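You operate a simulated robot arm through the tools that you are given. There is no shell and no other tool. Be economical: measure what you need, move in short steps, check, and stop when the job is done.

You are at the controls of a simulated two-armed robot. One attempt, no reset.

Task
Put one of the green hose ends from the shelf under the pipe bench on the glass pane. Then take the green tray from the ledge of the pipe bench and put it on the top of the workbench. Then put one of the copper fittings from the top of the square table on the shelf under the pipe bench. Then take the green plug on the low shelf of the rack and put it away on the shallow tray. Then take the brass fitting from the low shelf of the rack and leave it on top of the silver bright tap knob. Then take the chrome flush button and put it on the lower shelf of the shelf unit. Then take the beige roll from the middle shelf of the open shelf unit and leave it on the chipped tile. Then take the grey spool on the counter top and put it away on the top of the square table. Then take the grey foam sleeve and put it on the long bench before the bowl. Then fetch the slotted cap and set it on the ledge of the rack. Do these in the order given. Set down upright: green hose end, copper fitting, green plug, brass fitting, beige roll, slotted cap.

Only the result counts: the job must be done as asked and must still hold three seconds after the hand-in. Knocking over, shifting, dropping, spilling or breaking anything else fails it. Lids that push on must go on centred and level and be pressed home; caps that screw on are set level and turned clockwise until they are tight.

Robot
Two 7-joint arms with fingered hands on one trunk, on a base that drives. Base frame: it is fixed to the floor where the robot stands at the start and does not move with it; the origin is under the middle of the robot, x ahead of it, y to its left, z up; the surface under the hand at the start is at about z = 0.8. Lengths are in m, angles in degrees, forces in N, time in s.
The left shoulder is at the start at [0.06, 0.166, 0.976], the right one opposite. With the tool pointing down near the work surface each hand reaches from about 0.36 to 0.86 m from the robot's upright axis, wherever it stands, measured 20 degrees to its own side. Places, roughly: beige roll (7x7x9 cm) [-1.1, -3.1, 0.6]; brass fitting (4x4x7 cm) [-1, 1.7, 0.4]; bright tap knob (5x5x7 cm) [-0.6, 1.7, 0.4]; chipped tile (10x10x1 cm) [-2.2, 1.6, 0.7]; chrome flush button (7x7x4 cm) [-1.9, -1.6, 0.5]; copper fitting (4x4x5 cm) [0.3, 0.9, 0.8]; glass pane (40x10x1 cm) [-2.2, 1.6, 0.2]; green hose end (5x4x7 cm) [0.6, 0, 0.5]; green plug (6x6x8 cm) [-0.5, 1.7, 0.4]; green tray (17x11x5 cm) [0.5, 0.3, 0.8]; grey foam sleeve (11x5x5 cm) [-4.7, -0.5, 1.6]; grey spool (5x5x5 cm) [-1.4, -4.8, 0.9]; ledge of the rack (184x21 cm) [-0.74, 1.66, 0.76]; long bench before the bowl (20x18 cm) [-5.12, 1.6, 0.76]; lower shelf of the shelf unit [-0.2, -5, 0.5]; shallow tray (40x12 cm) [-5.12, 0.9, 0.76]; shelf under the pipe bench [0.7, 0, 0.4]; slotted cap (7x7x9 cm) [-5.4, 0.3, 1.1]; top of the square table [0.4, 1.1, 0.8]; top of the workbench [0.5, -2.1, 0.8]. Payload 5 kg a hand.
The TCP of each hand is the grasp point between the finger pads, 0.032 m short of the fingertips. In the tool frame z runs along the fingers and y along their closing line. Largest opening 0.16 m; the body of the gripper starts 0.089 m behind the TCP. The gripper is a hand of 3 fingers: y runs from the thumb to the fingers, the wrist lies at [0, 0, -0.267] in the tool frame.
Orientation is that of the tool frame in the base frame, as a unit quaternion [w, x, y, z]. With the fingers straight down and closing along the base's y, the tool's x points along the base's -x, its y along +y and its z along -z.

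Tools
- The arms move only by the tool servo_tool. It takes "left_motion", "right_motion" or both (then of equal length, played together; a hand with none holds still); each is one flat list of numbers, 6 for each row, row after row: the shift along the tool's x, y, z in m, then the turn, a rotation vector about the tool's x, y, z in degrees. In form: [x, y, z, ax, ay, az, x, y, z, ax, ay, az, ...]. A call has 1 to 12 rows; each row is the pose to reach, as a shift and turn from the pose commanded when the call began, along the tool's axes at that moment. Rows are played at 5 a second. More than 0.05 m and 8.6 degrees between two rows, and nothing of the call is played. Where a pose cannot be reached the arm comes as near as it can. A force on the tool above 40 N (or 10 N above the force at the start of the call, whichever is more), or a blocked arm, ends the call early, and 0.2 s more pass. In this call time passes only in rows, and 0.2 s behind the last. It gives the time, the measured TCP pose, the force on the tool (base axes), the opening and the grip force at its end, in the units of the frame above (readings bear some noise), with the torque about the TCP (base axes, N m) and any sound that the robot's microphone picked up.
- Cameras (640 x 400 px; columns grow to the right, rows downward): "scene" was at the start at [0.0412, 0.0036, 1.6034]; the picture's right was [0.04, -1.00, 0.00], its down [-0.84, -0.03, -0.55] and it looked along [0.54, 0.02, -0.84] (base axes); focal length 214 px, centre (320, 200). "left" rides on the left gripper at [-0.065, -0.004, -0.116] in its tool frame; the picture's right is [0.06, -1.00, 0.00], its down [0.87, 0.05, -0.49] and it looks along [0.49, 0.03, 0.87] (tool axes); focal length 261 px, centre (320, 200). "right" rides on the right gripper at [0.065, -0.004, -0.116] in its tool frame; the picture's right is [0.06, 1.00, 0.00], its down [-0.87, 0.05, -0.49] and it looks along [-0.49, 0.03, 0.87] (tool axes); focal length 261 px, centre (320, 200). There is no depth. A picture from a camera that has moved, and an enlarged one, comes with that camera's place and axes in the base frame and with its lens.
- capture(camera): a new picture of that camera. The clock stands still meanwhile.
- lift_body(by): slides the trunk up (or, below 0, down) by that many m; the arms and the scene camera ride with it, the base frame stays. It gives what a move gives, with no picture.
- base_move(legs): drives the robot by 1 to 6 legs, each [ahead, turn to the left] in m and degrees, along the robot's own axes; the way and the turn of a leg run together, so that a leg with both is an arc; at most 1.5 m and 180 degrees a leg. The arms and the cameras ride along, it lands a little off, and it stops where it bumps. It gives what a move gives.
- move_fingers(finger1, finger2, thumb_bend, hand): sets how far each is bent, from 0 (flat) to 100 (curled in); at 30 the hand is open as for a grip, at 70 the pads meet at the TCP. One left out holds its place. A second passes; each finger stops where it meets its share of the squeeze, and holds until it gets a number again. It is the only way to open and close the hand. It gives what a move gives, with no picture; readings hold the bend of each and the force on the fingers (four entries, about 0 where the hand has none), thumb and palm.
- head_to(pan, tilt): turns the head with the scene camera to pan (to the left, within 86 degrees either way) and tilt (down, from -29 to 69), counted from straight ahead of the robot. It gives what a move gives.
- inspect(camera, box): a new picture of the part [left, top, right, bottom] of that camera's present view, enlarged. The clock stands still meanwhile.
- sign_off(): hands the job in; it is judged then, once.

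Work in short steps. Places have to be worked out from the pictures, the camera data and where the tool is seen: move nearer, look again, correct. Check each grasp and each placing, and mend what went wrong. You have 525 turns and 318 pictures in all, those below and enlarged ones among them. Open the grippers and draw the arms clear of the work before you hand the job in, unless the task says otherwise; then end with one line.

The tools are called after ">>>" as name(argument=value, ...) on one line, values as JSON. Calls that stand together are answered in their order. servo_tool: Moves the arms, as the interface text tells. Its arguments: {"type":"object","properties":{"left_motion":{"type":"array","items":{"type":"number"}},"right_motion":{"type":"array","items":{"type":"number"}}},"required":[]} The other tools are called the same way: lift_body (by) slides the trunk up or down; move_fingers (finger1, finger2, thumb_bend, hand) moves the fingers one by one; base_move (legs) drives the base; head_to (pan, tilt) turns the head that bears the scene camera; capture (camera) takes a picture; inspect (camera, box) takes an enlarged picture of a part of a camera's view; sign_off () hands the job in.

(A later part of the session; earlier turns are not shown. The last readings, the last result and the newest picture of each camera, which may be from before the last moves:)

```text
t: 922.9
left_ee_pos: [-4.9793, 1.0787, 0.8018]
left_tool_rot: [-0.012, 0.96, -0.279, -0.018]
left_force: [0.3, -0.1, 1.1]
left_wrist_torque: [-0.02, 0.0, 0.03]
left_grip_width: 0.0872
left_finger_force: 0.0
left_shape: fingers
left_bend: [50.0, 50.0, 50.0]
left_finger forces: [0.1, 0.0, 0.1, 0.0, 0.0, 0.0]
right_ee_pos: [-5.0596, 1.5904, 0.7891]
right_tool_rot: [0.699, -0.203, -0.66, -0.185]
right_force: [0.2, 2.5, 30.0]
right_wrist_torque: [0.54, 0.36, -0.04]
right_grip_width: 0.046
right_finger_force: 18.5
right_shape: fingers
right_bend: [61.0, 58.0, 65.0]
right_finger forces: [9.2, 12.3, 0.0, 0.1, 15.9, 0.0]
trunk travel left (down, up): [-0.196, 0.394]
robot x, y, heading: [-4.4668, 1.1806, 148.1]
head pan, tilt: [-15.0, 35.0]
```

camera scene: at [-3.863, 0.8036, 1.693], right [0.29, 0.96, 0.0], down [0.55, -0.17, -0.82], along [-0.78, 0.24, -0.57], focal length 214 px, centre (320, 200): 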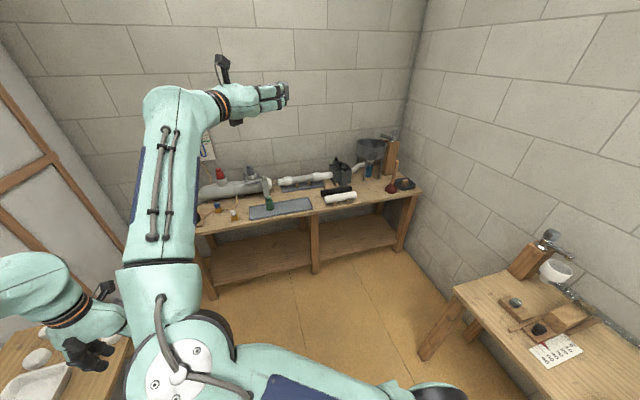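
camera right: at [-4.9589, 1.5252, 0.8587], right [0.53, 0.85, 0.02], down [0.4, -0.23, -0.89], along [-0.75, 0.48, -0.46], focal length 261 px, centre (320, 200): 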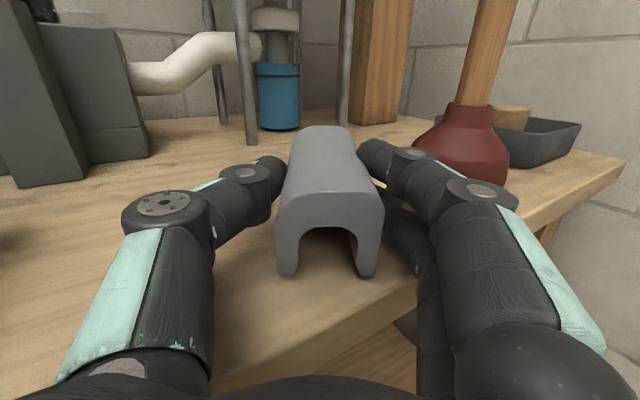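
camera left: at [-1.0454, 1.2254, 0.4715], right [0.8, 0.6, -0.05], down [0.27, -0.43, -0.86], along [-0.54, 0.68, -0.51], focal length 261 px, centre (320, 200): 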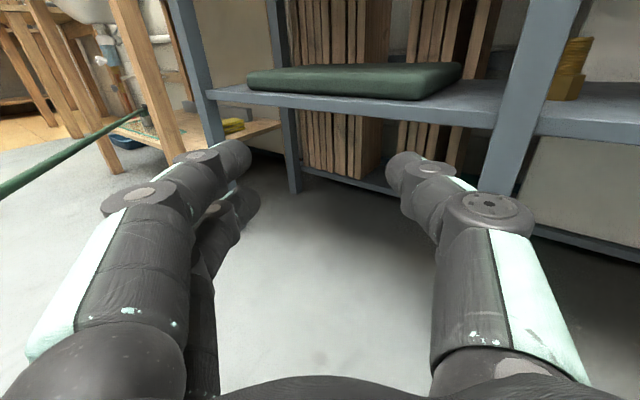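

Contact on the bench. Ease up slightly and release.

>>> servo_tool(right_motion=[0.008, 0, 0, 0, 0, 0])

>>> move_fingers(hand="right", finger1=54, finger2=52, thumb_bend=55)

>>> capture(camera="right")

>>> capture(camera="left")

```text
t: 923.3
left_ee_pos: [-4.9798, 1.0783, 0.8018]
left_tool_rot: [-0.012, 0.96, -0.278, -0.018]
left_force: [-0.1, 0.8, 2.7]
left_wrist_torque: [-0.08, 0.09, 0.04]
left_grip_width: 0.0872
left_finger_force: 0.9
left_shape: fingers
left_bend: [50.0, 50.0, 50.0]
left_finger forces: [2.5, 0.1, 0.0, 0.1, 0.0, 0.1]
right_ee_pos: [-5.0579, 1.5898, 0.7889]
right_tool_rot: [0.695, -0.204, -0.664, -0.185]
right_force: [-2.3, 3.1, 12.7]
right_wrist_torque: [0.21, 0.13, 0.01]
right_grip_width: 0.0466
right_finger_force: 17.6
right_shape: fingers
right_bend: [61.0, 58.0, 65.0]
right_finger forces: [8.8, 9.6, 0.0, 0.0, 16.0, 0.1]
trunk travel left (down, up): [-0.196, 0.394]
robot x, y, heading: [-4.4664, 1.1801, 148.2]
head pan, tilt: [-15.0, 35.0]
```

```text
t: 924.3
left_ee_pos: [-4.98, 1.0795, 0.7998]
left_tool_rot: [-0.011, 0.96, -0.278, -0.018]
left_force: [1.6, -1.2, 3.1]
left_wrist_torque: [-0.18, 0.06, 0.05]
left_grip_width: 0.0872
left_finger_force: 2.1
left_shape: fingers
left_bend: [50.0, 50.0, 50.0]
left_finger forces: [3.8, 0.0, 0.0, 0.1, 0.1, 0.0]
right_ee_pos: [-5.0585, 1.5902, 0.7905]
right_tool_rot: [0.696, -0.204, -0.664, -0.185]
right_force: [0.3, 0.0, -0.3]
right_wrist_torque: [-0.02, -0.01, -0.02]
right_grip_width: 0.0686
right_finger_force: 0.1
right_shape: fingers
right_bend: [54.0, 52.0, 55.0]
right_finger forces: [0.1, 0.0, 0.1, 0.1, 0.0, 0.1]
trunk travel left (down, up): [-0.196, 0.394]
robot x, y, heading: [-4.4704, 1.1791, 148.3]
head pan, tilt: [-15.0, 35.0]
```

```text
95 pictures are left
camera right: at [-4.96, 1.5253, 0.8519], right [0.53, 0.85, 0.02], down [0.4, -0.23, -0.89], along [-0.75, 0.48, -0.46], focal length 261 px, centre (320, 200)
```

right: 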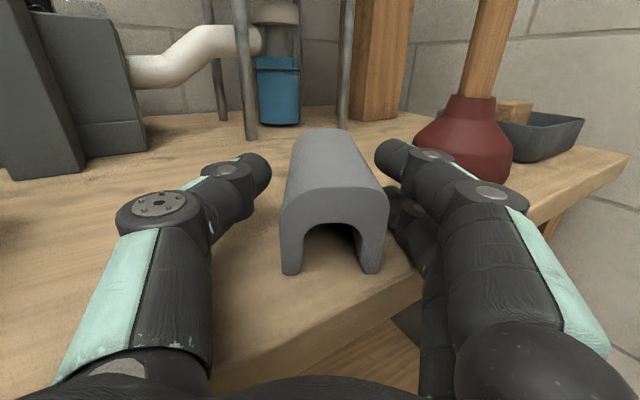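

```text
94 pictures are left
camera left: at [-5.0285, 1.1131, 0.9188], right [0.59, 0.81, 0.01], down [0.72, -0.53, 0.46], along [0.37, -0.26, -0.89], focal length 261 px, centre (320, 200)
```

left: 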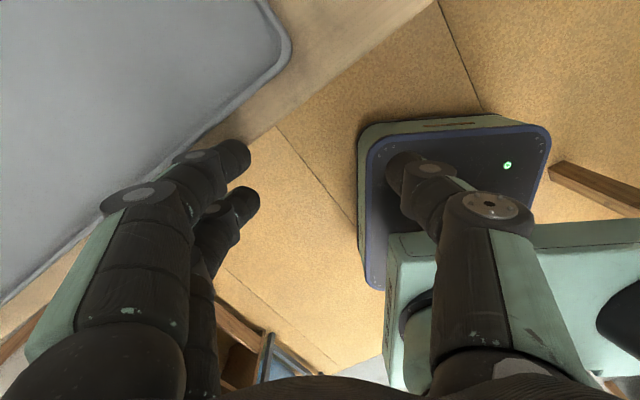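

Sleeve placed. Raise 4 cm and back away; then check the bench.

>>> lift_body(by=0.06)

>>> base_move(legs=[[-0.35, 0]])

>>> lift_body(by=0.3)

>>> head_to(pan=35, tilt=30)

>>> capture(camera="scene")

```text
t: 925.3
left_ee_pos: [-4.98, 1.0785, 0.8609]
left_tool_rot: [-0.012, 0.96, -0.279, -0.018]
left_force: [-0.1, -0.1, -0.5]
left_wrist_torque: [0.01, 0.02, -0.02]
left_grip_width: 0.0877
left_finger_force: 0.1
left_shape: fingers
left_bend: [50.0, 50.0, 50.0]
left_finger forces: [0.1, 0.0, 0.0, 0.1, 0.0, 0.1]
right_ee_pos: [-5.0596, 1.5896, 0.8494]
right_tool_rot: [0.696, -0.204, -0.663, -0.185]
right_force: [-0.3, -0.3, -0.3]
right_wrist_torque: [-0.01, -0.01, 0.01]
right_grip_width: 0.0684
right_finger_force: 0.1
right_shape: fingers
right_bend: [54.0, 52.0, 55.0]
right_finger forces: [0.0, 0.0, 0.0, 0.0, 0.1, 0.1]
trunk travel left (down, up): [-0.256, 0.334]
robot x, y, heading: [-4.4692, 1.1831, 148.1]
head pan, tilt: [-15.0, 35.0]
```

```text
t: 927.6
left_ee_pos: [-4.6796, 0.8932, 0.8604]
left_tool_rot: [-0.011, 0.96, -0.278, -0.017]
left_force: [0.0, 0.1, -0.3]
left_wrist_torque: [0.01, 0.0, -0.02]
left_grip_width: 0.0874
left_finger_force: 0.1
left_shape: fingers
left_bend: [50.0, 50.0, 50.0]
left_finger forces: [0.0, 0.1, 0.1, 0.0, 0.0, 0.0]
right_ee_pos: [-4.7585, 1.4034, 0.8501]
right_tool_rot: [0.696, -0.204, -0.663, -0.185]
right_force: [-0.4, 0.6, -0.3]
right_wrist_torque: [0.01, 0.0, -0.03]
right_grip_width: 0.0686
right_finger_force: 0.0
right_shape: fingers
right_bend: [54.0, 52.0, 55.0]
right_finger forces: [0.0, 0.0, 0.1, 0.0, 0.0, 0.0]
trunk travel left (down, up): [-0.256, 0.334]
robot x, y, heading: [-4.1668, 0.9971, 148.0]
head pan, tilt: [-15.0, 35.0]
```

```text
t: 930.6
left_ee_pos: [-4.6805, 0.8929, 1.1607]
left_tool_rot: [-0.011, 0.96, -0.279, -0.017]
left_force: [-0.7, 0.9, 0.7]
left_wrist_torque: [0.0, 0.0, 0.0]
left_grip_width: 0.0874
left_finger_force: 0.1
left_shape: fingers
left_bend: [50.0, 50.0, 50.0]
left_finger forces: [0.1, 0.1, 0.0, 0.0, 0.1, 0.1]
right_ee_pos: [-4.7574, 1.4036, 1.1509]
right_tool_rot: [0.696, -0.205, -0.663, -0.186]
right_force: [-0.3, 0.1, -0.6]
right_wrist_torque: [0.04, 0.0, -0.03]
right_grip_width: 0.0686
right_finger_force: 0.0
right_shape: fingers
right_bend: [54.0, 52.0, 55.0]
right_finger forces: [0.0, 0.1, 0.0, 0.0, 0.0, 0.0]
trunk travel left (down, up): [-0.556, 0.034]
robot x, y, heading: [-4.1657, 0.9947, 148.3]
head pan, tilt: [-15.0, 35.0]
```

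```text
t: 931.8
left_ee_pos: [-4.6802, 0.893, 1.161]
left_tool_rot: [-0.011, 0.96, -0.278, -0.018]
left_force: [0.1, -0.6, 0.1]
left_wrist_torque: [0.0, 0.01, -0.03]
left_grip_width: 0.0871
left_finger_force: 0.2
left_shape: fingers
left_bend: [50.0, 50.0, 50.0]
left_finger forces: [0.0, 0.0, 0.1, 0.0, 0.0, 0.0]
right_ee_pos: [-4.7569, 1.4037, 1.1513]
right_tool_rot: [0.696, -0.204, -0.663, -0.185]
right_force: [0.6, 0.0, -0.4]
right_wrist_torque: [0.01, -0.03, 0.01]
right_grip_width: 0.0684
right_finger_force: 0.0
right_shape: fingers
right_bend: [54.0, 52.0, 55.0]
right_finger forces: [0.0, 0.0, 0.1, 0.0, 0.1, 0.0]
trunk travel left (down, up): [-0.556, 0.034]
robot x, y, heading: [-4.1725, 0.9944, 148.3]
head pan, tilt: [35.0, 30.0]
```

```text
93 pictures are left
camera scene: at [-4.2306, 0.9761, 1.673], right [-0.05, 1.0, 0.0], down [0.5, 0.03, -0.87], along [-0.86, -0.05, -0.5], focal length 214 px, centre (320, 200)
```

scene: 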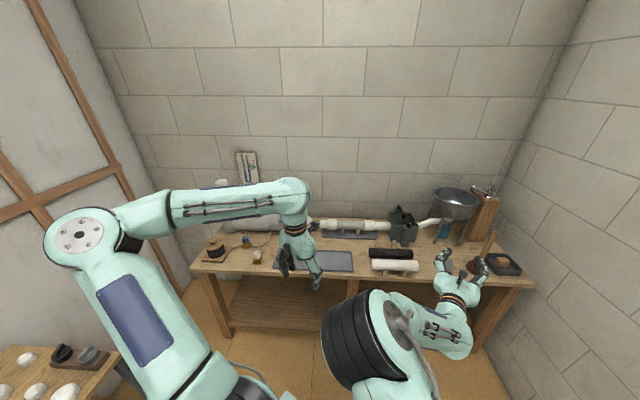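

Now the slotted cap on the standpipe (≈ −5.4, 0.3, 1.1). Move to (−4.5, 0.6) facing it.

>>> base_move(legs=[[0, 81.7], [0.47, 0], [0, -31.6]])

>>> capture(camera="right")

>>> head_to(pan=0, tilt=35)

>>> capture(camera="scene")

```text
t: 939.8
left_ee_pos: [-4.6833, 0.1611, 1.1614]
left_tool_rot: [-0.003, 0.984, 0.178, -0.021]
left_force: [0.2, 0.5, -0.2]
left_wrist_torque: [-0.03, 0.02, 0.02]
left_grip_width: 0.0874
left_finger_force: 0.1
left_shape: fingers
left_bend: [50.0, 50.0, 50.0]
left_finger forces: [0.0, 0.1, 0.0, 0.0, 0.1, 0.0]
right_ee_pos: [-5.1367, 0.4055, 1.1509]
right_tool_rot: [0.705, 0.112, -0.685, 0.144]
right_force: [0.1, 0.0, -0.7]
right_wrist_torque: [0.0, 0.02, 0.03]
right_grip_width: 0.0686
right_finger_force: 0.1
right_shape: fingers
right_bend: [54.0, 52.0, 55.0]
right_finger forces: [0.1, 0.0, 0.0, 0.0, 0.0, 0.0]
trunk travel left (down, up): [-0.556, 0.034]
robot x, y, heading: [-4.4564, 0.6297, -158.9]
head pan, tilt: [35.0, 30.0]
```

```text
92 pictures are left
camera right: at [-5.0274, 0.4459, 1.2119], right [-0.35, 0.93, 0.02], down [0.42, 0.18, -0.89], along [-0.83, -0.31, -0.46], focal length 261 px, centre (320, 200)
```

right: 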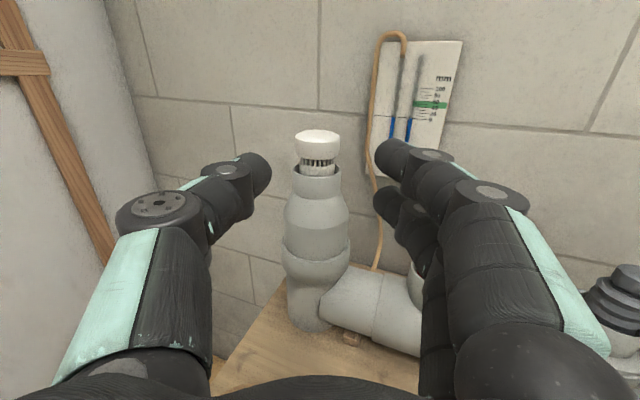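

```text
t: 940.8
left_ee_pos: [-4.6824, 0.161, 1.1608]
left_tool_rot: [-0.002, 0.984, 0.179, -0.02]
left_force: [0.1, -0.4, 0.2]
left_wrist_torque: [0.0, 0.03, -0.02]
left_grip_width: 0.0876
left_finger_force: 0.0
left_shape: fingers
left_bend: [50.0, 50.0, 50.0]
left_finger forces: [0.0, 0.0, 0.0, 0.1, 0.0, 0.0]
right_ee_pos: [-5.1367, 0.4062, 1.15]
right_tool_rot: [0.706, 0.112, -0.685, 0.144]
right_force: [-0.1, 0.6, -0.6]
right_wrist_torque: [0.0, 0.02, 0.02]
right_grip_width: 0.0686
right_finger_force: 0.0
right_shape: fingers
right_bend: [54.0, 52.0, 55.0]
right_finger forces: [0.0, 0.0, 0.0, 0.0, 0.0, 0.0]
trunk travel left (down, up): [-0.556, 0.034]
robot x, y, heading: [-4.4543, 0.6349, -158.7]
head pan, tilt: [0.0, 35.0]
```

```text
91 pictures are left
camera scene: at [-4.5084, 0.6112, 1.6652], right [-0.36, 0.93, 0.0], down [0.53, 0.21, -0.82], along [-0.76, -0.3, -0.57], focal length 214 px, centre (320, 200)
```

scene: 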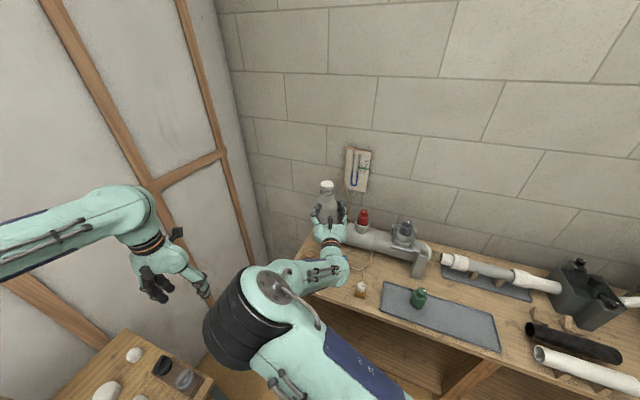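

Cap top at ≈ (−5.374, 0.31), white head z≈1.09–1.12. Open, lower to z≈1.106, extend the arm 10 cm and drive 0.1 m.

>>> move_fingers(hand="right", finger1=46, finger2=46, thumb_bend=46)

>>> lift_body(by=-0.043)

>>> servo_tool(right_motion=[0, -0.003, 0.03, 0, 0, 0, 0, -0.006, 0.06, 0, 0, 0, 0, -0.007, 0.09, 0, 0, 0, 0, -0.007, 0.11, 0, 0, 0])

>>> base_move(legs=[[0.06, 0]])

>>> capture(camera="right")

```text
t: 941.8
left_ee_pos: [-4.6825, 0.159, 1.1598]
left_tool_rot: [-0.003, 0.984, 0.178, -0.02]
left_force: [-0.1, -0.1, -0.5]
left_wrist_torque: [0.04, 0.03, -0.03]
left_grip_width: 0.0872
left_finger_force: 0.0
left_shape: fingers
left_bend: [50.0, 50.0, 50.0]
left_finger forces: [0.0, 0.0, 0.0, 0.1, 0.0, 0.0]
right_ee_pos: [-5.1383, 0.4072, 1.1507]
right_tool_rot: [0.706, 0.113, -0.685, 0.144]
right_force: [0.1, 0.1, 0.8]
right_wrist_torque: [-0.02, -0.04, 0.0]
right_grip_width: 0.1028
right_finger_force: 0.0
right_shape: fingers
right_bend: [46.0, 46.0, 46.0]
right_finger forces: [0.0, 0.1, 0.1, 0.0, 0.0, 0.0]
trunk travel left (down, up): [-0.556, 0.034]
robot x, y, heading: [-4.4561, 0.6307, -158.9]
head pan, tilt: [0.0, 35.0]
```

```text
t: 942.6
left_ee_pos: [-4.6826, 0.1616, 1.1172]
left_tool_rot: [-0.003, 0.984, 0.179, -0.021]
left_force: [0.0, 0.3, -0.2]
left_wrist_torque: [-0.02, 0.03, -0.02]
left_grip_width: 0.0874
left_finger_force: 0.0
left_shape: fingers
left_bend: [50.0, 50.0, 50.0]
left_finger forces: [0.1, 0.0, 0.0, 0.0, 0.0, 0.0]
right_ee_pos: [-5.1375, 0.4052, 1.1066]
right_tool_rot: [0.706, 0.112, -0.684, 0.144]
right_force: [-0.3, 0.0, 0.2]
right_wrist_torque: [0.01, -0.02, -0.02]
right_grip_width: 0.1028
right_finger_force: 0.0
right_shape: fingers
right_bend: [46.0, 46.0, 46.0]
right_finger forces: [0.0, 0.0, 0.0, 0.0, 0.1, 0.1]
trunk travel left (down, up): [-0.513, 0.077]
robot x, y, heading: [-4.4574, 0.6306, -158.8]
head pan, tilt: [0.0, 35.0]
```

```text
t: 943.6
left_ee_pos: [-4.6828, 0.1605, 1.1181]
left_tool_rot: [-0.003, 0.984, 0.178, -0.021]
left_force: [0.0, -0.3, -0.2]
left_wrist_torque: [-0.03, 0.02, 0.0]
left_grip_width: 0.087
left_finger_force: 0.2
left_shape: fingers
left_bend: [50.0, 50.0, 50.0]
left_finger forces: [0.0, 0.0, 0.1, 0.0, 0.1, 0.1]
right_ee_pos: [-5.24, 0.3559, 1.1128]
right_tool_rot: [0.706, 0.112, -0.684, 0.144]
right_force: [1.1, 0.4, 0.0]
right_wrist_torque: [0.05, 0.0, -0.04]
right_grip_width: 0.103
right_finger_force: 0.0
right_shape: fingers
right_bend: [46.0, 46.0, 46.0]
right_finger forces: [0.0, 0.0, 0.0, 0.0, 0.0, 0.1]
trunk travel left (down, up): [-0.513, 0.077]
robot x, y, heading: [-4.4559, 0.6332, -158.8]
head pan, tilt: [0.0, 35.0]
```

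```text
t: 944.6
left_ee_pos: [-4.7374, 0.1372, 1.1176]
left_tool_rot: [-0.003, 0.984, 0.179, -0.02]
left_force: [-0.9, -0.4, -0.1]
left_wrist_torque: [0.06, -0.06, -0.01]
left_grip_width: 0.0875
left_finger_force: 0.0
left_shape: fingers
left_bend: [50.0, 50.0, 50.0]
left_finger forces: [0.0, 0.0, 0.1, 0.0, 0.0, 0.0]
right_ee_pos: [-5.2946, 0.3328, 1.1115]
right_tool_rot: [0.705, 0.113, -0.685, 0.144]
right_force: [0.9, 0.4, -0.8]
right_wrist_torque: [0.02, 0.03, -0.02]
right_grip_width: 0.1029
right_finger_force: 0.2
right_shape: fingers
right_bend: [46.0, 46.0, 46.0]
right_finger forces: [0.0, 0.1, 0.0, 0.0, 0.0, 0.1]
trunk travel left (down, up): [-0.513, 0.077]
robot x, y, heading: [-4.5134, 0.6083, -159.0]
head pan, tilt: [0.0, 35.0]
```

```text
90 pictures are left
camera right: at [-5.1851, 0.3732, 1.1741], right [-0.36, 0.93, 0.02], down [0.42, 0.18, -0.89], along [-0.83, -0.31, -0.46], focal length 261 px, centre (320, 200)
```

right: 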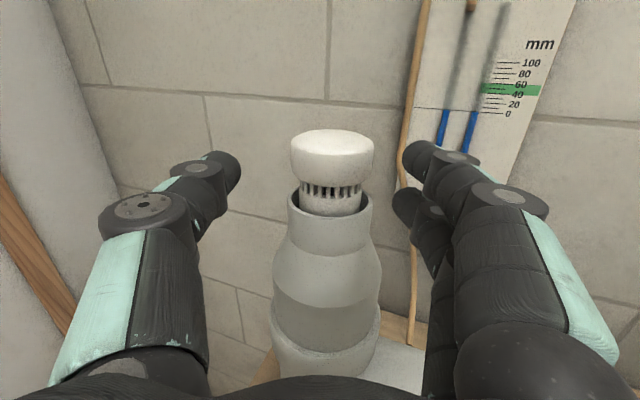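

Advance 6.5 cm, shift 8 mm right, and grip.

>>> servo_tool(right_motion=[-0.004, 0.008, 0, 0, 0, 0])

>>> base_move(legs=[[0.066, 0]])

>>> capture(camera="right")

```text
t: 945.0
left_ee_pos: [-4.7374, 0.1376, 1.117]
left_tool_rot: [-0.003, 0.984, 0.179, -0.02]
left_force: [-0.9, -0.7, -0.5]
left_wrist_torque: [0.0, 0.01, 0.0]
left_grip_width: 0.0871
left_finger_force: 0.1
left_shape: fingers
left_bend: [50.0, 50.0, 50.0]
left_finger forces: [0.0, 0.0, 0.0, 0.1, 0.0, 0.0]
right_ee_pos: [-5.2966, 0.3404, 1.1083]
right_tool_rot: [0.705, 0.113, -0.685, 0.145]
right_force: [-0.1, -0.4, 0.4]
right_wrist_torque: [0.01, 0.03, -0.02]
right_grip_width: 0.1031
right_finger_force: 0.1
right_shape: fingers
right_bend: [46.0, 46.0, 46.0]
right_finger forces: [0.1, 0.1, 0.0, 0.1, 0.1, 0.0]
trunk travel left (down, up): [-0.513, 0.077]
robot x, y, heading: [-4.5113, 0.6106, -158.8]
head pan, tilt: [0.0, 35.0]
```

```text
t: 946.0
left_ee_pos: [-4.7977, 0.1126, 1.1165]
left_tool_rot: [-0.002, 0.983, 0.182, -0.02]
left_force: [-1.0, 0.0, -0.2]
left_wrist_torque: [0.0, -0.07, -0.01]
left_grip_width: 0.0873
left_finger_force: 0.0
left_shape: fingers
left_bend: [50.0, 50.0, 50.0]
left_finger forces: [0.0, 0.0, 0.0, 0.0, 0.0, 0.0]
right_ee_pos: [-5.3581, 0.3152, 1.1064]
right_tool_rot: [0.705, 0.113, -0.685, 0.145]
right_force: [-0.8, -0.2, 0.1]
right_wrist_torque: [-0.03, 0.06, 0.02]
right_grip_width: 0.1031
right_finger_force: 0.0
right_shape: fingers
right_bend: [46.0, 46.0, 46.0]
right_finger forces: [0.1, 0.0, 0.0, 0.1, 0.0, 0.1]
trunk travel left (down, up): [-0.513, 0.077]
robot x, y, heading: [-4.5732, 0.5849, -158.7]
head pan, tilt: [0.0, 35.0]
```

```text
89 pictures are left
camera right: at [-5.2485, 0.3549, 1.1689], right [-0.36, 0.93, 0.02], down [0.42, 0.18, -0.89], along [-0.83, -0.31, -0.46], focal length 261 px, centre (320, 200)
```

right: 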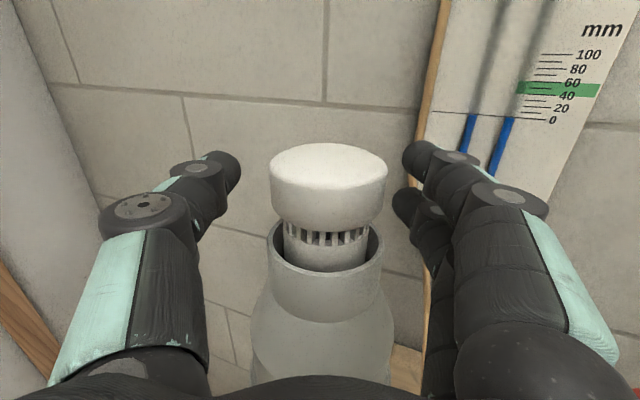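

Cap head is centred at the fingertips. Close.

>>> move_fingers(hand="right", finger1=66, finger2=66, thumb_bend=66)

>>> lift_body(by=0.04)

>>> capture(camera="right")

```text
t: 947.0
left_ee_pos: [-4.7972, 0.1149, 1.1173]
left_tool_rot: [-0.002, 0.983, 0.181, -0.022]
left_force: [-0.5, 0.6, -0.8]
left_wrist_torque: [0.0, 0.0, 0.0]
left_grip_width: 0.0871
left_finger_force: 0.0
left_shape: fingers
left_bend: [50.0, 50.0, 50.0]
left_finger forces: [0.0, 0.0, 0.0, 0.0, 0.0, 0.0]
right_ee_pos: [-5.3559, 0.3155, 1.1093]
right_tool_rot: [0.705, 0.115, -0.685, 0.146]
right_force: [-0.2, -0.1, 1.0]
right_wrist_torque: [-0.03, -0.04, -0.01]
right_grip_width: 0.0663
right_finger_force: 19.9
right_shape: fingers
right_bend: [55.0, 57.0, 60.0]
right_finger forces: [9.6, 11.1, 0.0, 0.0, 18.3, 0.0]
trunk travel left (down, up): [-0.513, 0.077]
robot x, y, heading: [-4.5707, 0.588, -158.7]
head pan, tilt: [0.0, 35.0]
```

```text
t: 947.8
left_ee_pos: [-4.7972, 0.1137, 1.1582]
left_tool_rot: [-0.002, 0.983, 0.182, -0.021]
left_force: [-0.9, -0.9, 0.0]
left_wrist_torque: [0.02, 0.01, 0.03]
left_grip_width: 0.0872
left_finger_force: 0.0
left_shape: fingers
left_bend: [50.0, 50.0, 50.0]
left_finger forces: [0.1, 0.1, 0.0, 0.0, 0.0, 0.0]
right_ee_pos: [-5.3569, 0.3152, 1.1482]
right_tool_rot: [0.705, 0.112, -0.685, 0.144]
right_force: [0.3, 0.5, -0.8]
right_wrist_torque: [0.0, -0.01, -0.04]
right_grip_width: 0.0663
right_finger_force: 19.7
right_shape: fingers
right_bend: [55.0, 57.0, 60.0]
right_finger forces: [9.5, 11.4, 0.0, 0.0, 18.3, 0.1]
trunk travel left (down, up): [-0.553, 0.037]
robot x, y, heading: [-4.5717, 0.5875, -158.6]
head pan, tilt: [0.0, 35.0]
```

```text
88 pictures are left
camera right: at [-5.2475, 0.3552, 1.2096], right [-0.36, 0.93, 0.02], down [0.42, 0.18, -0.89], along [-0.83, -0.31, -0.46], focal length 261 px, centre (320, 200)
```

right: 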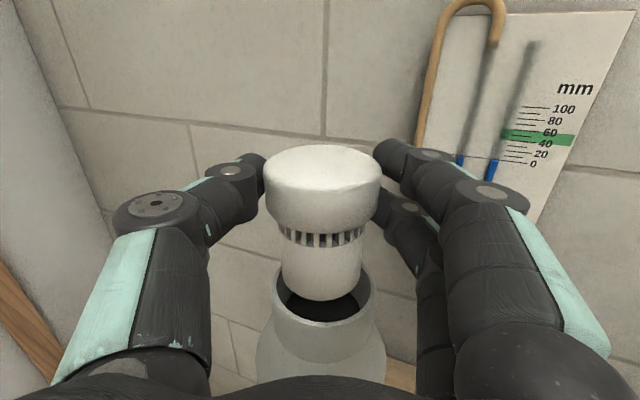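

The cap is out. Lift further, retract, and drive back to the rack.

>>> lift_body(by=0.036)

>>> base_move(legs=[[-0.35, 0], [0, -120], [0, -81.5], [1.2, 0], [1.2, 0]])

>>> base_move(legs=[[1.0, 0], [0, 75]])

>>> head_to(pan=-5, tilt=35)

>>> capture(camera="scene")

```text
t: 948.6
left_ee_pos: [-4.7967, 0.1136, 1.1938]
left_tool_rot: [-0.003, 0.983, 0.18, -0.022]
left_force: [-0.2, -0.1, -0.1]
left_wrist_torque: [0.03, 0.0, 0.01]
left_grip_width: 0.0874
left_finger_force: 0.1
left_shape: fingers
left_bend: [50.0, 50.0, 50.0]
left_finger forces: [0.0, 0.0, 0.1, 0.0, 0.0, 0.0]
right_ee_pos: [-5.3576, 0.3157, 1.1838]
right_tool_rot: [0.705, 0.113, -0.685, 0.145]
right_force: [-0.5, 0.4, -1.6]
right_wrist_torque: [0.04, -0.02, 0.01]
right_grip_width: 0.066
right_finger_force: 19.4
right_shape: fingers
right_bend: [55.0, 57.0, 60.0]
right_finger forces: [9.4, 11.4, 0.1, 0.0, 18.4, 0.0]
trunk travel left (down, up): [-0.589, 0.001]
robot x, y, heading: [-4.574, 0.5874, -158.5]
head pan, tilt: [0.0, 35.0]
```

```text
t: 970.9
left_ee_pos: [-1.4925, 1.2781, 1.1931]
left_tool_rot: [0.021, -0.034, 0.999, -0.005]
left_force: [0.3, -0.3, 0.4]
left_wrist_torque: [0.01, -0.01, 0.02]
left_grip_width: 0.0872
left_finger_force: 0.0
left_shape: fingers
left_bend: [50.0, 50.0, 50.0]
left_finger forces: [0.0, 0.0, 0.0, 0.0, 0.0, 0.0]
right_ee_pos: [-1.0155, 0.9208, 1.1827]
right_tool_rot: [-0.041, 0.693, 0.011, 0.719]
right_force: [-0.6, -0.9, -1.4]
right_wrist_torque: [0.03, 0.03, -0.01]
right_grip_width: 0.0665
right_finger_force: 22.1
right_shape: fingers
right_bend: [55.0, 57.0, 60.0]
right_finger forces: [8.9, 17.2, 0.0, 0.1, 18.1, 0.1]
trunk travel left (down, up): [-0.589, 0.001]
robot x, y, heading: [-1.8453, 0.8921, 4.4]
head pan, tilt: [0.0, 35.0]
```

```text
t: 978.9
left_ee_pos: [-1.0575, 1.4428, 1.195]
left_tool_rot: [0.021, -0.569, 0.822, 0.007]
left_force: [0.0, 1.4, -0.3]
left_wrist_torque: [-0.03, 0.0, 0.03]
left_grip_width: 0.0871
left_finger_force: 0.0
left_shape: fingers
left_bend: [50.0, 50.0, 50.0]
left_finger forces: [0.1, 0.1, 0.0, 0.0, 0.0, 0.0]
right_ee_pos: [-0.523, 1.7219, 1.1829]
right_tool_rot: [-0.415, 0.585, 0.378, 0.586]
right_force: [-4.9, -38.0, 6.2]
right_wrist_torque: [0.24, 0.19, 0.7]
right_grip_width: 0.0654
right_finger_force: 46.3
right_shape: fingers
right_bend: [52.0, 55.0, 66.0]
right_finger forces: [12.8, 23.8, 0.1, 0.0, 56.0, 0.1]
trunk travel left (down, up): [-0.589, 0.001]
robot x, y, heading: [-0.8487, 0.965, 69.7]
head pan, tilt: [0.0, 35.0]
stopped in leg 2: the force on the tool passed its limit at 52 N (the readings are from after the stop); the commanded pose is now the measured one
```

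```text
t: 979.5
left_ee_pos: [-1.0565, 1.4421, 1.1948]
left_tool_rot: [0.02, -0.569, 0.822, 0.008]
left_force: [0.2, 0.4, -0.3]
left_wrist_torque: [0.02, -0.01, 0.02]
left_grip_width: 0.0875
left_finger_force: 0.0
left_shape: fingers
left_bend: [50.0, 50.0, 50.0]
left_finger forces: [0.1, 0.1, 0.0, 0.0, 0.0, 0.0]
right_ee_pos: [-0.5237, 1.7221, 1.1831]
right_tool_rot: [-0.415, 0.585, 0.378, 0.586]
right_force: [-3.4, -45.1, 8.1]
right_wrist_torque: [0.27, 0.19, 0.64]
right_grip_width: 0.0653
right_finger_force: 48.0
right_shape: fingers
right_bend: [52.0, 55.0, 66.0]
right_finger forces: [14.2, 24.4, 0.1, 0.0, 57.7, 0.0]
trunk travel left (down, up): [-0.589, 0.001]
robot x, y, heading: [-0.8498, 0.9673, 69.8]
head pan, tilt: [-5.0, 35.0]
```

```text
87 pictures are left
camera scene: at [-0.8235, 1.0116, 1.6985], right [0.9, -0.43, 0.0], down [-0.24, -0.51, -0.82], along [0.35, 0.74, -0.57], focal length 214 px, centre (320, 200)
```

scene: 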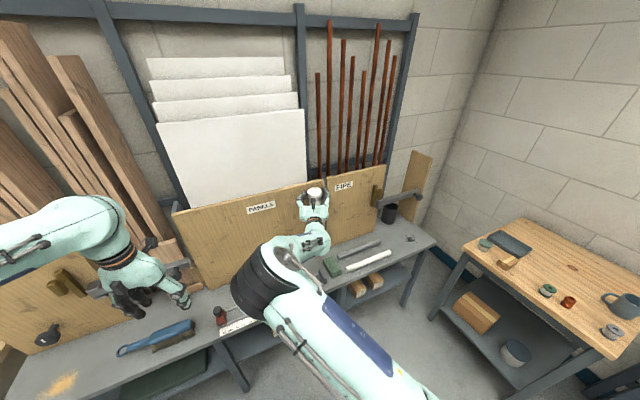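

I turned too close to the rack and pressed the cap against the board. Back straight off.

>>> base_move(legs=[[-0.3, 0]])

>>> capture(camera="right")

>>> capture(camera="scene")

```text
t: 981.6
left_ee_pos: [-1.1622, 1.1589, 1.1941]
left_tool_rot: [0.02, -0.57, 0.822, 0.006]
left_force: [-0.1, -0.9, 0.7]
left_wrist_torque: [0.02, -0.04, -0.02]
left_grip_width: 0.0872
left_finger_force: 0.1
left_shape: fingers
left_bend: [50.0, 50.0, 50.0]
left_finger forces: [0.0, 0.0, 0.0, 0.1, 0.0, 0.1]
right_ee_pos: [-0.6299, 1.4377, 1.1805]
right_tool_rot: [-0.414, 0.585, 0.379, 0.585]
right_force: [-0.1, -0.8, -0.5]
right_wrist_torque: [-0.04, 0.04, 0.0]
right_grip_width: 0.066
right_finger_force: 24.1
right_shape: fingers
right_bend: [54.0, 56.0, 62.0]
right_finger forces: [9.7, 20.9, 0.0, 0.0, 17.7, 0.1]
trunk travel left (down, up): [-0.589, 0.001]
robot x, y, heading: [-0.9598, 0.679, 69.7]
head pan, tilt: [-5.0, 35.0]
```

```text
86 pictures are left
camera right: at [-0.6747, 1.3281, 1.2429], right [0.93, -0.37, 0.02], down [-0.16, -0.44, -0.88], along [0.34, 0.82, -0.47], focal length 261 px, centre (320, 200)
```

right: 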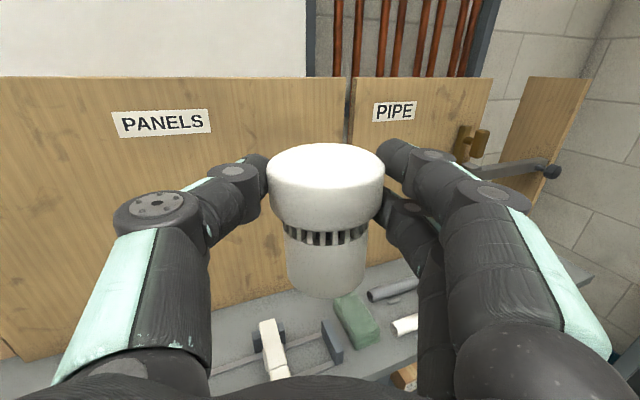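

```text
85 pictures are left
camera scene: at [-0.9298, 0.7286, 1.6982], right [0.9, -0.43, 0.0], down [-0.25, -0.52, -0.82], along [0.35, 0.74, -0.57], focal length 214 px, centre (320, 200)
```

scene: 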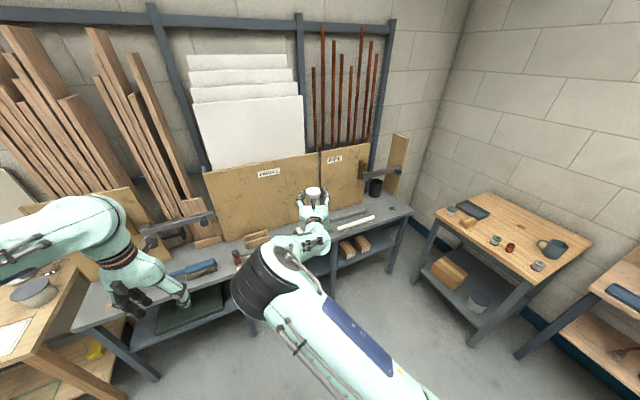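

>>> inspect(camera="scene", box=[300, 170, 430, 250])

>>> inspect(camera="scene", box=[60, 220, 260, 320])

```text
4.92 times, centred on (365, 210) of scene
camera zoom: at [-0.9298, 0.7286, 1.6982], right [0.9, -0.43, 0.0], down [-0.25, -0.52, -0.82], along [0.35, 0.74, -0.57], focal length 1056 px, centre (98, 151)
```

zoom: 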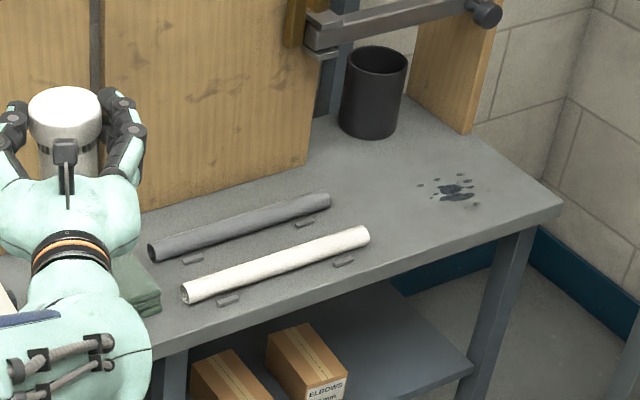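

```text
3.20 times, centred on (160, 270) of scene
camera zoom: at [-0.9298, 0.7286, 1.6982], right [0.9, -0.43, 0.0], down [-0.25, -0.52, -0.82], along [0.35, 0.74, -0.57], focal length 686 px, centre (832, -24)
```

zoom: 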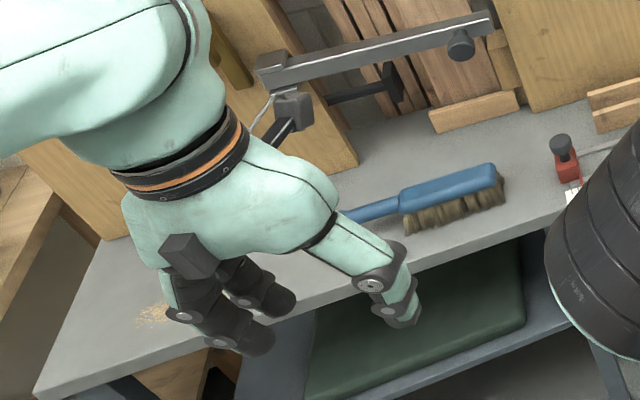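

A free spot lies at the right end of the ledge, ≈ (0.0, 1.635). Drive to a pre-position at heading 75°.

>>> base_move(legs=[[0, -78.2], [0.634, 0], [0, 83.5]])

>>> capture(camera="right")

>>> capture(camera="scene")

```text
t: 992.2
left_ee_pos: [-0.5869, 1.0544, 1.1936]
left_tool_rot: [0.019, -0.619, 0.785, 0.007]
left_force: [-0.5, 0.4, -0.4]
left_wrist_torque: [0.0, -0.02, 0.0]
left_grip_width: 0.0873
left_finger_force: 0.0
left_shape: fingers
left_bend: [50.0, 50.0, 50.0]
left_finger forces: [0.1, 0.0, 0.1, 0.1, 0.0, 0.0]
right_ee_pos: [-0.0914, 1.3986, 1.1805]
right_tool_rot: [-0.45, 0.56, 0.416, 0.558]
right_force: [0.7, -0.2, -1.0]
right_wrist_torque: [0.01, -0.01, -0.03]
right_grip_width: 0.0659
right_finger_force: 23.1
right_shape: fingers
right_bend: [54.0, 56.0, 61.0]
right_finger forces: [9.5, 20.4, 0.0, 0.0, 17.9, 0.0]
trunk travel left (down, up): [-0.589, 0.001]
robot x, y, heading: [-0.3212, 0.6021, 76.5]
head pan, tilt: [-5.0, 35.0]
```

```text
82 pictures are left
camera right: at [-0.123, 1.2843, 1.2425], right [0.97, -0.25, 0.02], down [-0.1, -0.46, -0.88], along [0.23, 0.85, -0.47], focal length 261 px, centre (320, 200)
```

right: 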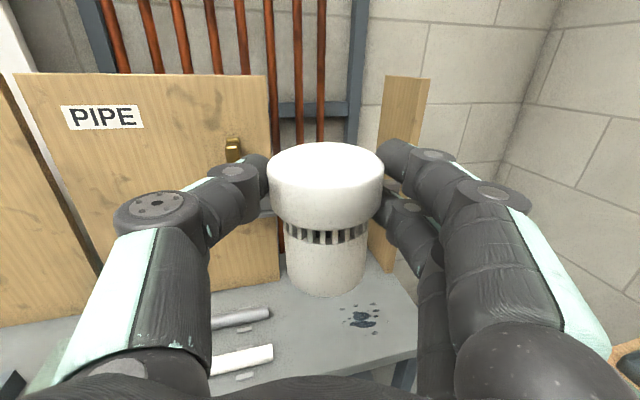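

```text
81 pictures are left
camera scene: at [-0.3011, 0.6579, 1.6982], right [0.95, -0.31, 0.0], down [-0.18, -0.55, -0.82], along [0.26, 0.78, -0.57], focal length 214 px, centre (320, 200)
```

scene: 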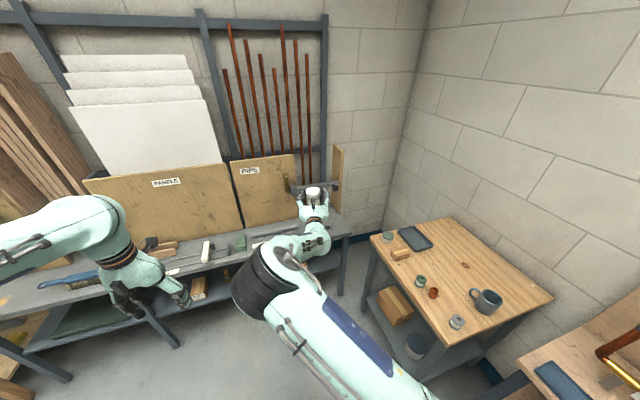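

A clamp bar hangs at z≈1.0 near there, so approach low: lower the trunk 0.3 m here, shift 2 cm right, then drive in.

>>> lift_body(by=-0.295)

>>> servo_tool(right_motion=[0, 0.02, 0, 0, 0, 0])

>>> base_move(legs=[[0.12, 0]])

>>> capture(camera="right")

```text
t: 995.2
left_ee_pos: [-0.5865, 1.0542, 0.8994]
left_tool_rot: [0.02, -0.619, 0.785, 0.008]
left_force: [0.0, 0.2, -0.6]
left_wrist_torque: [0.02, -0.02, 0.02]
left_grip_width: 0.0874
left_finger_force: 0.0
left_shape: fingers
left_bend: [50.0, 50.0, 50.0]
left_finger forces: [0.0, 0.1, 0.0, 0.1, 0.0, 0.0]
right_ee_pos: [-0.0911, 1.3984, 0.8836]
right_tool_rot: [-0.451, 0.56, 0.414, 0.557]
right_force: [-0.2, -0.7, -0.5]
right_wrist_torque: [-0.03, 0.05, 0.0]
right_grip_width: 0.0661
right_finger_force: 23.4
right_shape: fingers
right_bend: [54.0, 56.0, 61.0]
right_finger forces: [9.5, 20.4, 0.0, 0.0, 17.7, 0.1]
trunk travel left (down, up): [-0.294, 0.296]
robot x, y, heading: [-0.3243, 0.6024, 76.8]
head pan, tilt: [-5.0, 35.0]
```

```text
t: 995.6
left_ee_pos: [-0.5853, 1.0547, 0.8988]
left_tool_rot: [0.02, -0.619, 0.785, 0.007]
left_force: [0.1, 0.1, -0.3]
left_wrist_torque: [0.0, 0.03, 0.0]
left_grip_width: 0.0873
left_finger_force: 0.1
left_shape: fingers
left_bend: [50.0, 50.0, 50.0]
left_finger forces: [0.0, 0.1, 0.1, 0.0, 0.0, 0.0]
right_ee_pos: [-0.0713, 1.3942, 0.8846]
right_tool_rot: [-0.45, 0.561, 0.415, 0.558]
right_force: [1.2, 0.1, -2.4]
right_wrist_torque: [-0.03, -0.02, -0.02]
right_grip_width: 0.066
right_finger_force: 24.0
right_shape: fingers
right_bend: [55.0, 57.0, 61.0]
right_finger forces: [9.6, 20.3, 0.1, 0.0, 17.8, 0.0]
trunk travel left (down, up): [-0.294, 0.296]
robot x, y, heading: [-0.3226, 0.6039, 76.7]
head pan, tilt: [-5.0, 35.0]
```

```text
t: 996.8
left_ee_pos: [-0.5595, 1.1663, 0.899]
left_tool_rot: [0.019, -0.619, 0.785, 0.007]
left_force: [-0.4, -0.6, 0.2]
left_wrist_torque: [0.01, 0.02, 0.0]
left_grip_width: 0.0874
left_finger_force: 0.0
left_shape: fingers
left_bend: [50.0, 50.0, 50.0]
left_finger forces: [0.0, 0.0, 0.0, 0.0, 0.0, 0.0]
right_ee_pos: [-0.0456, 1.5055, 0.8862]
right_tool_rot: [-0.449, 0.561, 0.415, 0.558]
right_force: [1.2, 0.4, -1.5]
right_wrist_torque: [-0.02, 0.0, 0.0]
right_grip_width: 0.0661
right_finger_force: 23.8
right_shape: fingers
right_bend: [55.0, 57.0, 61.0]
right_finger forces: [9.4, 20.2, 0.1, 0.1, 17.8, 0.0]
trunk travel left (down, up): [-0.294, 0.296]
robot x, y, heading: [-0.2955, 0.7126, 77.1]
head pan, tilt: [-5.0, 35.0]
```

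```text
80 pictures are left
camera right: at [-0.0775, 1.3921, 0.9477], right [0.97, -0.25, 0.02], down [-0.1, -0.46, -0.88], along [0.23, 0.85, -0.47], focal length 261 px, centre (320, 200)
```

right: 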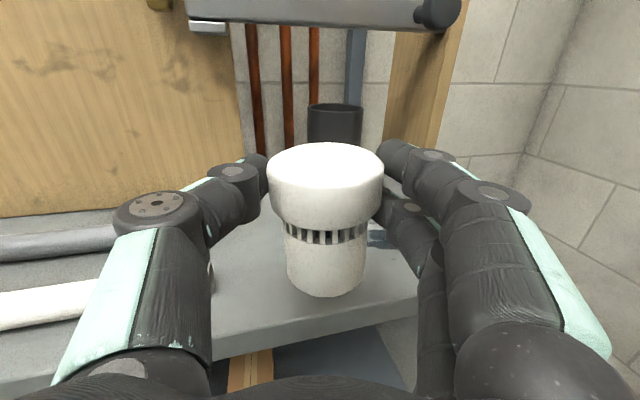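

Advance 0.1 m and lower in small steps.

>>> base_move(legs=[[0.1, 0]])

>>> lift_body(by=-0.02)

>>> capture(camera="right")

```text
t: 998.0
left_ee_pos: [-0.5371, 1.2668, 0.8988]
left_tool_rot: [0.019, -0.62, 0.784, 0.007]
left_force: [0.5, -0.5, -0.2]
left_wrist_torque: [-0.02, -0.01, -0.02]
left_grip_width: 0.0872
left_finger_force: 0.2
left_shape: fingers
left_bend: [50.0, 50.0, 50.0]
left_finger forces: [0.0, 0.0, 0.1, 0.0, 0.1, 0.0]
right_ee_pos: [-0.0245, 1.6053, 0.8831]
right_tool_rot: [-0.451, 0.56, 0.416, 0.557]
right_force: [0.3, -0.2, -1.7]
right_wrist_torque: [-0.06, 0.0, 0.0]
right_grip_width: 0.0659
right_finger_force: 23.8
right_shape: fingers
right_bend: [55.0, 57.0, 61.0]
right_finger forces: [9.5, 20.2, 0.0, 0.0, 17.8, 0.0]
trunk travel left (down, up): [-0.294, 0.296]
robot x, y, heading: [-0.2723, 0.8149, 76.6]
head pan, tilt: [-5.0, 35.0]
```

```text
t: 998.6
left_ee_pos: [-0.5357, 1.2659, 0.8792]
left_tool_rot: [0.019, -0.62, 0.785, 0.007]
left_force: [0.1, -0.5, 0.1]
left_wrist_torque: [0.03, 0.0, -0.03]
left_grip_width: 0.0874
left_finger_force: 0.1
left_shape: fingers
left_bend: [50.0, 50.0, 50.0]
left_finger forces: [0.0, 0.0, 0.1, 0.0, 0.0, 0.2]
right_ee_pos: [-0.0243, 1.6052, 0.8656]
right_tool_rot: [-0.451, 0.56, 0.415, 0.557]
right_force: [0.0, -0.9, -1.2]
right_wrist_torque: [-0.08, 0.01, -0.07]
right_grip_width: 0.0656
right_finger_force: 24.2
right_shape: fingers
right_bend: [55.0, 57.0, 61.0]
right_finger forces: [9.5, 20.2, 0.0, 0.1, 17.8, 0.0]
trunk travel left (down, up): [-0.274, 0.316]
robot x, y, heading: [-0.2703, 0.8163, 77.0]
head pan, tilt: [-5.0, 35.0]
```

```text
79 pictures are left
camera right: at [-0.0554, 1.491, 0.9278], right [0.97, -0.25, 0.02], down [-0.1, -0.46, -0.88], along [0.23, 0.85, -0.47], focal length 261 px, centre (320, 200)
```

right: 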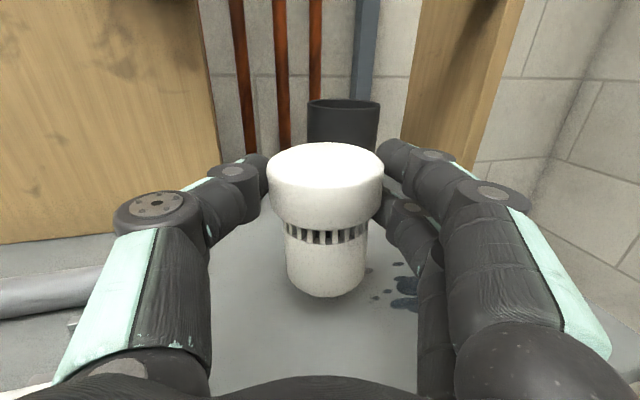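

>>> servo_tool(right_motion=[-0.004, 0, 0, 0, 0, 0, -0.008, 0, 0, 0, 0, 0, -0.012, 0, 0, 0, 0, 0, -0.015, 0, 0, 0, 0, 0, -0.018, 0, 0, 0, 0, 0])

>>> capture(camera="right")

```text
t: 999.9
left_ee_pos: [-0.536, 1.2661, 0.8785]
left_tool_rot: [0.02, -0.619, 0.785, 0.008]
left_force: [0.1, 0.5, 0.5]
left_wrist_torque: [0.0, -0.02, -0.02]
left_grip_width: 0.0871
left_finger_force: 0.1
left_shape: fingers
left_bend: [50.0, 50.0, 50.0]
left_finger forces: [0.0, 0.0, 0.0, 0.0, 0.1, 0.0]
right_ee_pos: [-0.0241, 1.6069, 0.847]
right_tool_rot: [-0.45, 0.561, 0.415, 0.558]
right_force: [-0.2, 0.2, -1.2]
right_wrist_torque: [-0.02, 0.04, 0.0]
right_grip_width: 0.0659
right_finger_force: 23.8
right_shape: fingers
right_bend: [55.0, 57.0, 61.0]
right_finger forces: [9.5, 20.0, 0.1, 0.1, 17.7, 0.1]
trunk travel left (down, up): [-0.274, 0.316]
robot x, y, heading: [-0.2703, 0.8124, 77.3]
head pan, tilt: [-5.0, 35.0]
```

```text
78 pictures are left
camera right: at [-0.0558, 1.4926, 0.9102], right [0.97, -0.25, 0.02], down [-0.1, -0.46, -0.88], along [0.23, 0.85, -0.47], focal length 261 px, centre (320, 200)
```

right: 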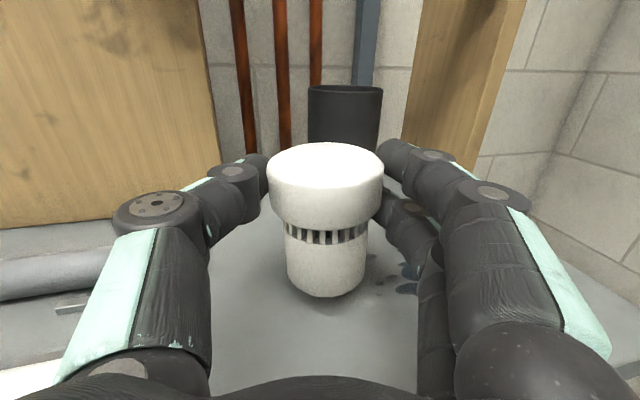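

Shadow closing in; continue until contact.

>>> servo_tool(right_motion=[-0.003, 0, 0, 0, 0, 0, -0.006, 0, 0, 0, 0, 0, -0.009, 0, 0, 0, 0, 0, -0.012, 0, 0, 0, 0, 0, -0.015, 0, 0, 0, 0, 0])

>>> capture(camera="right")

```text
t: 1001.0
left_ee_pos: [-0.5362, 1.2662, 0.878]
left_tool_rot: [0.019, -0.62, 0.784, 0.008]
left_force: [-0.2, 0.0, 0.0]
left_wrist_torque: [0.0, 0.0, 0.02]
left_grip_width: 0.0872
left_finger_force: 0.1
left_shape: fingers
left_bend: [50.0, 50.0, 50.0]
left_finger forces: [0.1, 0.0, 0.0, 0.0, 0.1, 0.0]
right_ee_pos: [-0.0251, 1.6056, 0.8307]
right_tool_rot: [-0.45, 0.561, 0.415, 0.557]
right_force: [-0.2, 0.7, -0.7]
right_wrist_torque: [-0.01, 0.01, 0.05]
right_grip_width: 0.0661
right_finger_force: 23.6
right_shape: fingers
right_bend: [55.0, 57.0, 61.0]
right_finger forces: [9.4, 20.1, 0.0, 0.0, 17.8, 0.1]
trunk travel left (down, up): [-0.274, 0.316]
robot x, y, heading: [-0.2682, 0.8138, 77.2]
head pan, tilt: [-5.0, 35.0]
```

```text
77 pictures are left
camera right: at [-0.0561, 1.4923, 0.8944], right [0.97, -0.25, 0.02], down [-0.1, -0.46, -0.88], along [0.23, 0.85, -0.47], focal length 261 px, centre (320, 200)
```

right: 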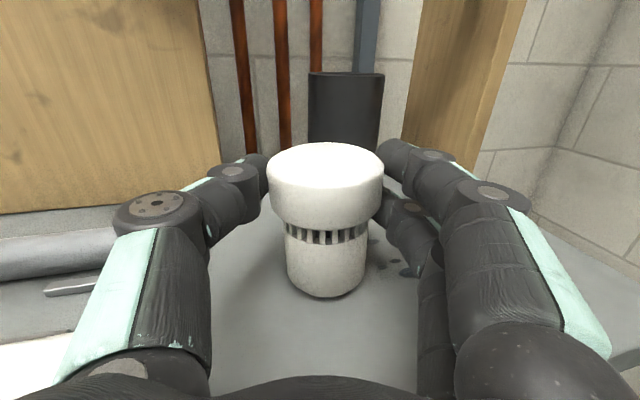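

>>> servo_tool(right_motion=[-0.002, 0, 0, 0, 0, 0, -0.004, 0, 0, 0, 0, 0, -0.006, 0, 0, 0, 0, 0, -0.008, 0, 0, 0, 0, 0, -0.01, 0, 0, 0, 0, 0, -0.012, 0, 0, 0, 0, 0])

```text
t: 1002.5
left_ee_pos: [-0.5379, 1.2646, 0.8782]
left_tool_rot: [0.019, -0.62, 0.784, 0.008]
left_force: [0.0, 0.5, -0.1]
left_wrist_torque: [0.01, 0.0, 0.0]
left_grip_width: 0.0871
left_finger_force: 0.1
left_shape: fingers
left_bend: [50.0, 50.0, 50.0]
left_finger forces: [0.1, 0.1, 0.0, 0.0, 0.2, 0.0]
right_ee_pos: [-0.0264, 1.6064, 0.8209]
right_tool_rot: [-0.451, 0.56, 0.415, 0.558]
right_force: [1.0, 1.0, 13.3]
right_wrist_torque: [0.29, -0.16, -0.03]
right_grip_width: 0.0652
right_finger_force: 17.1
right_shape: fingers
right_bend: [55.0, 57.0, 61.0]
right_finger forces: [8.9, 9.1, 0.1, 0.0, 16.9, 0.0]
trunk travel left (down, up): [-0.274, 0.316]
robot x, y, heading: [-0.2708, 0.8123, 76.9]
head pan, tilt: [-5.0, 35.0]
```

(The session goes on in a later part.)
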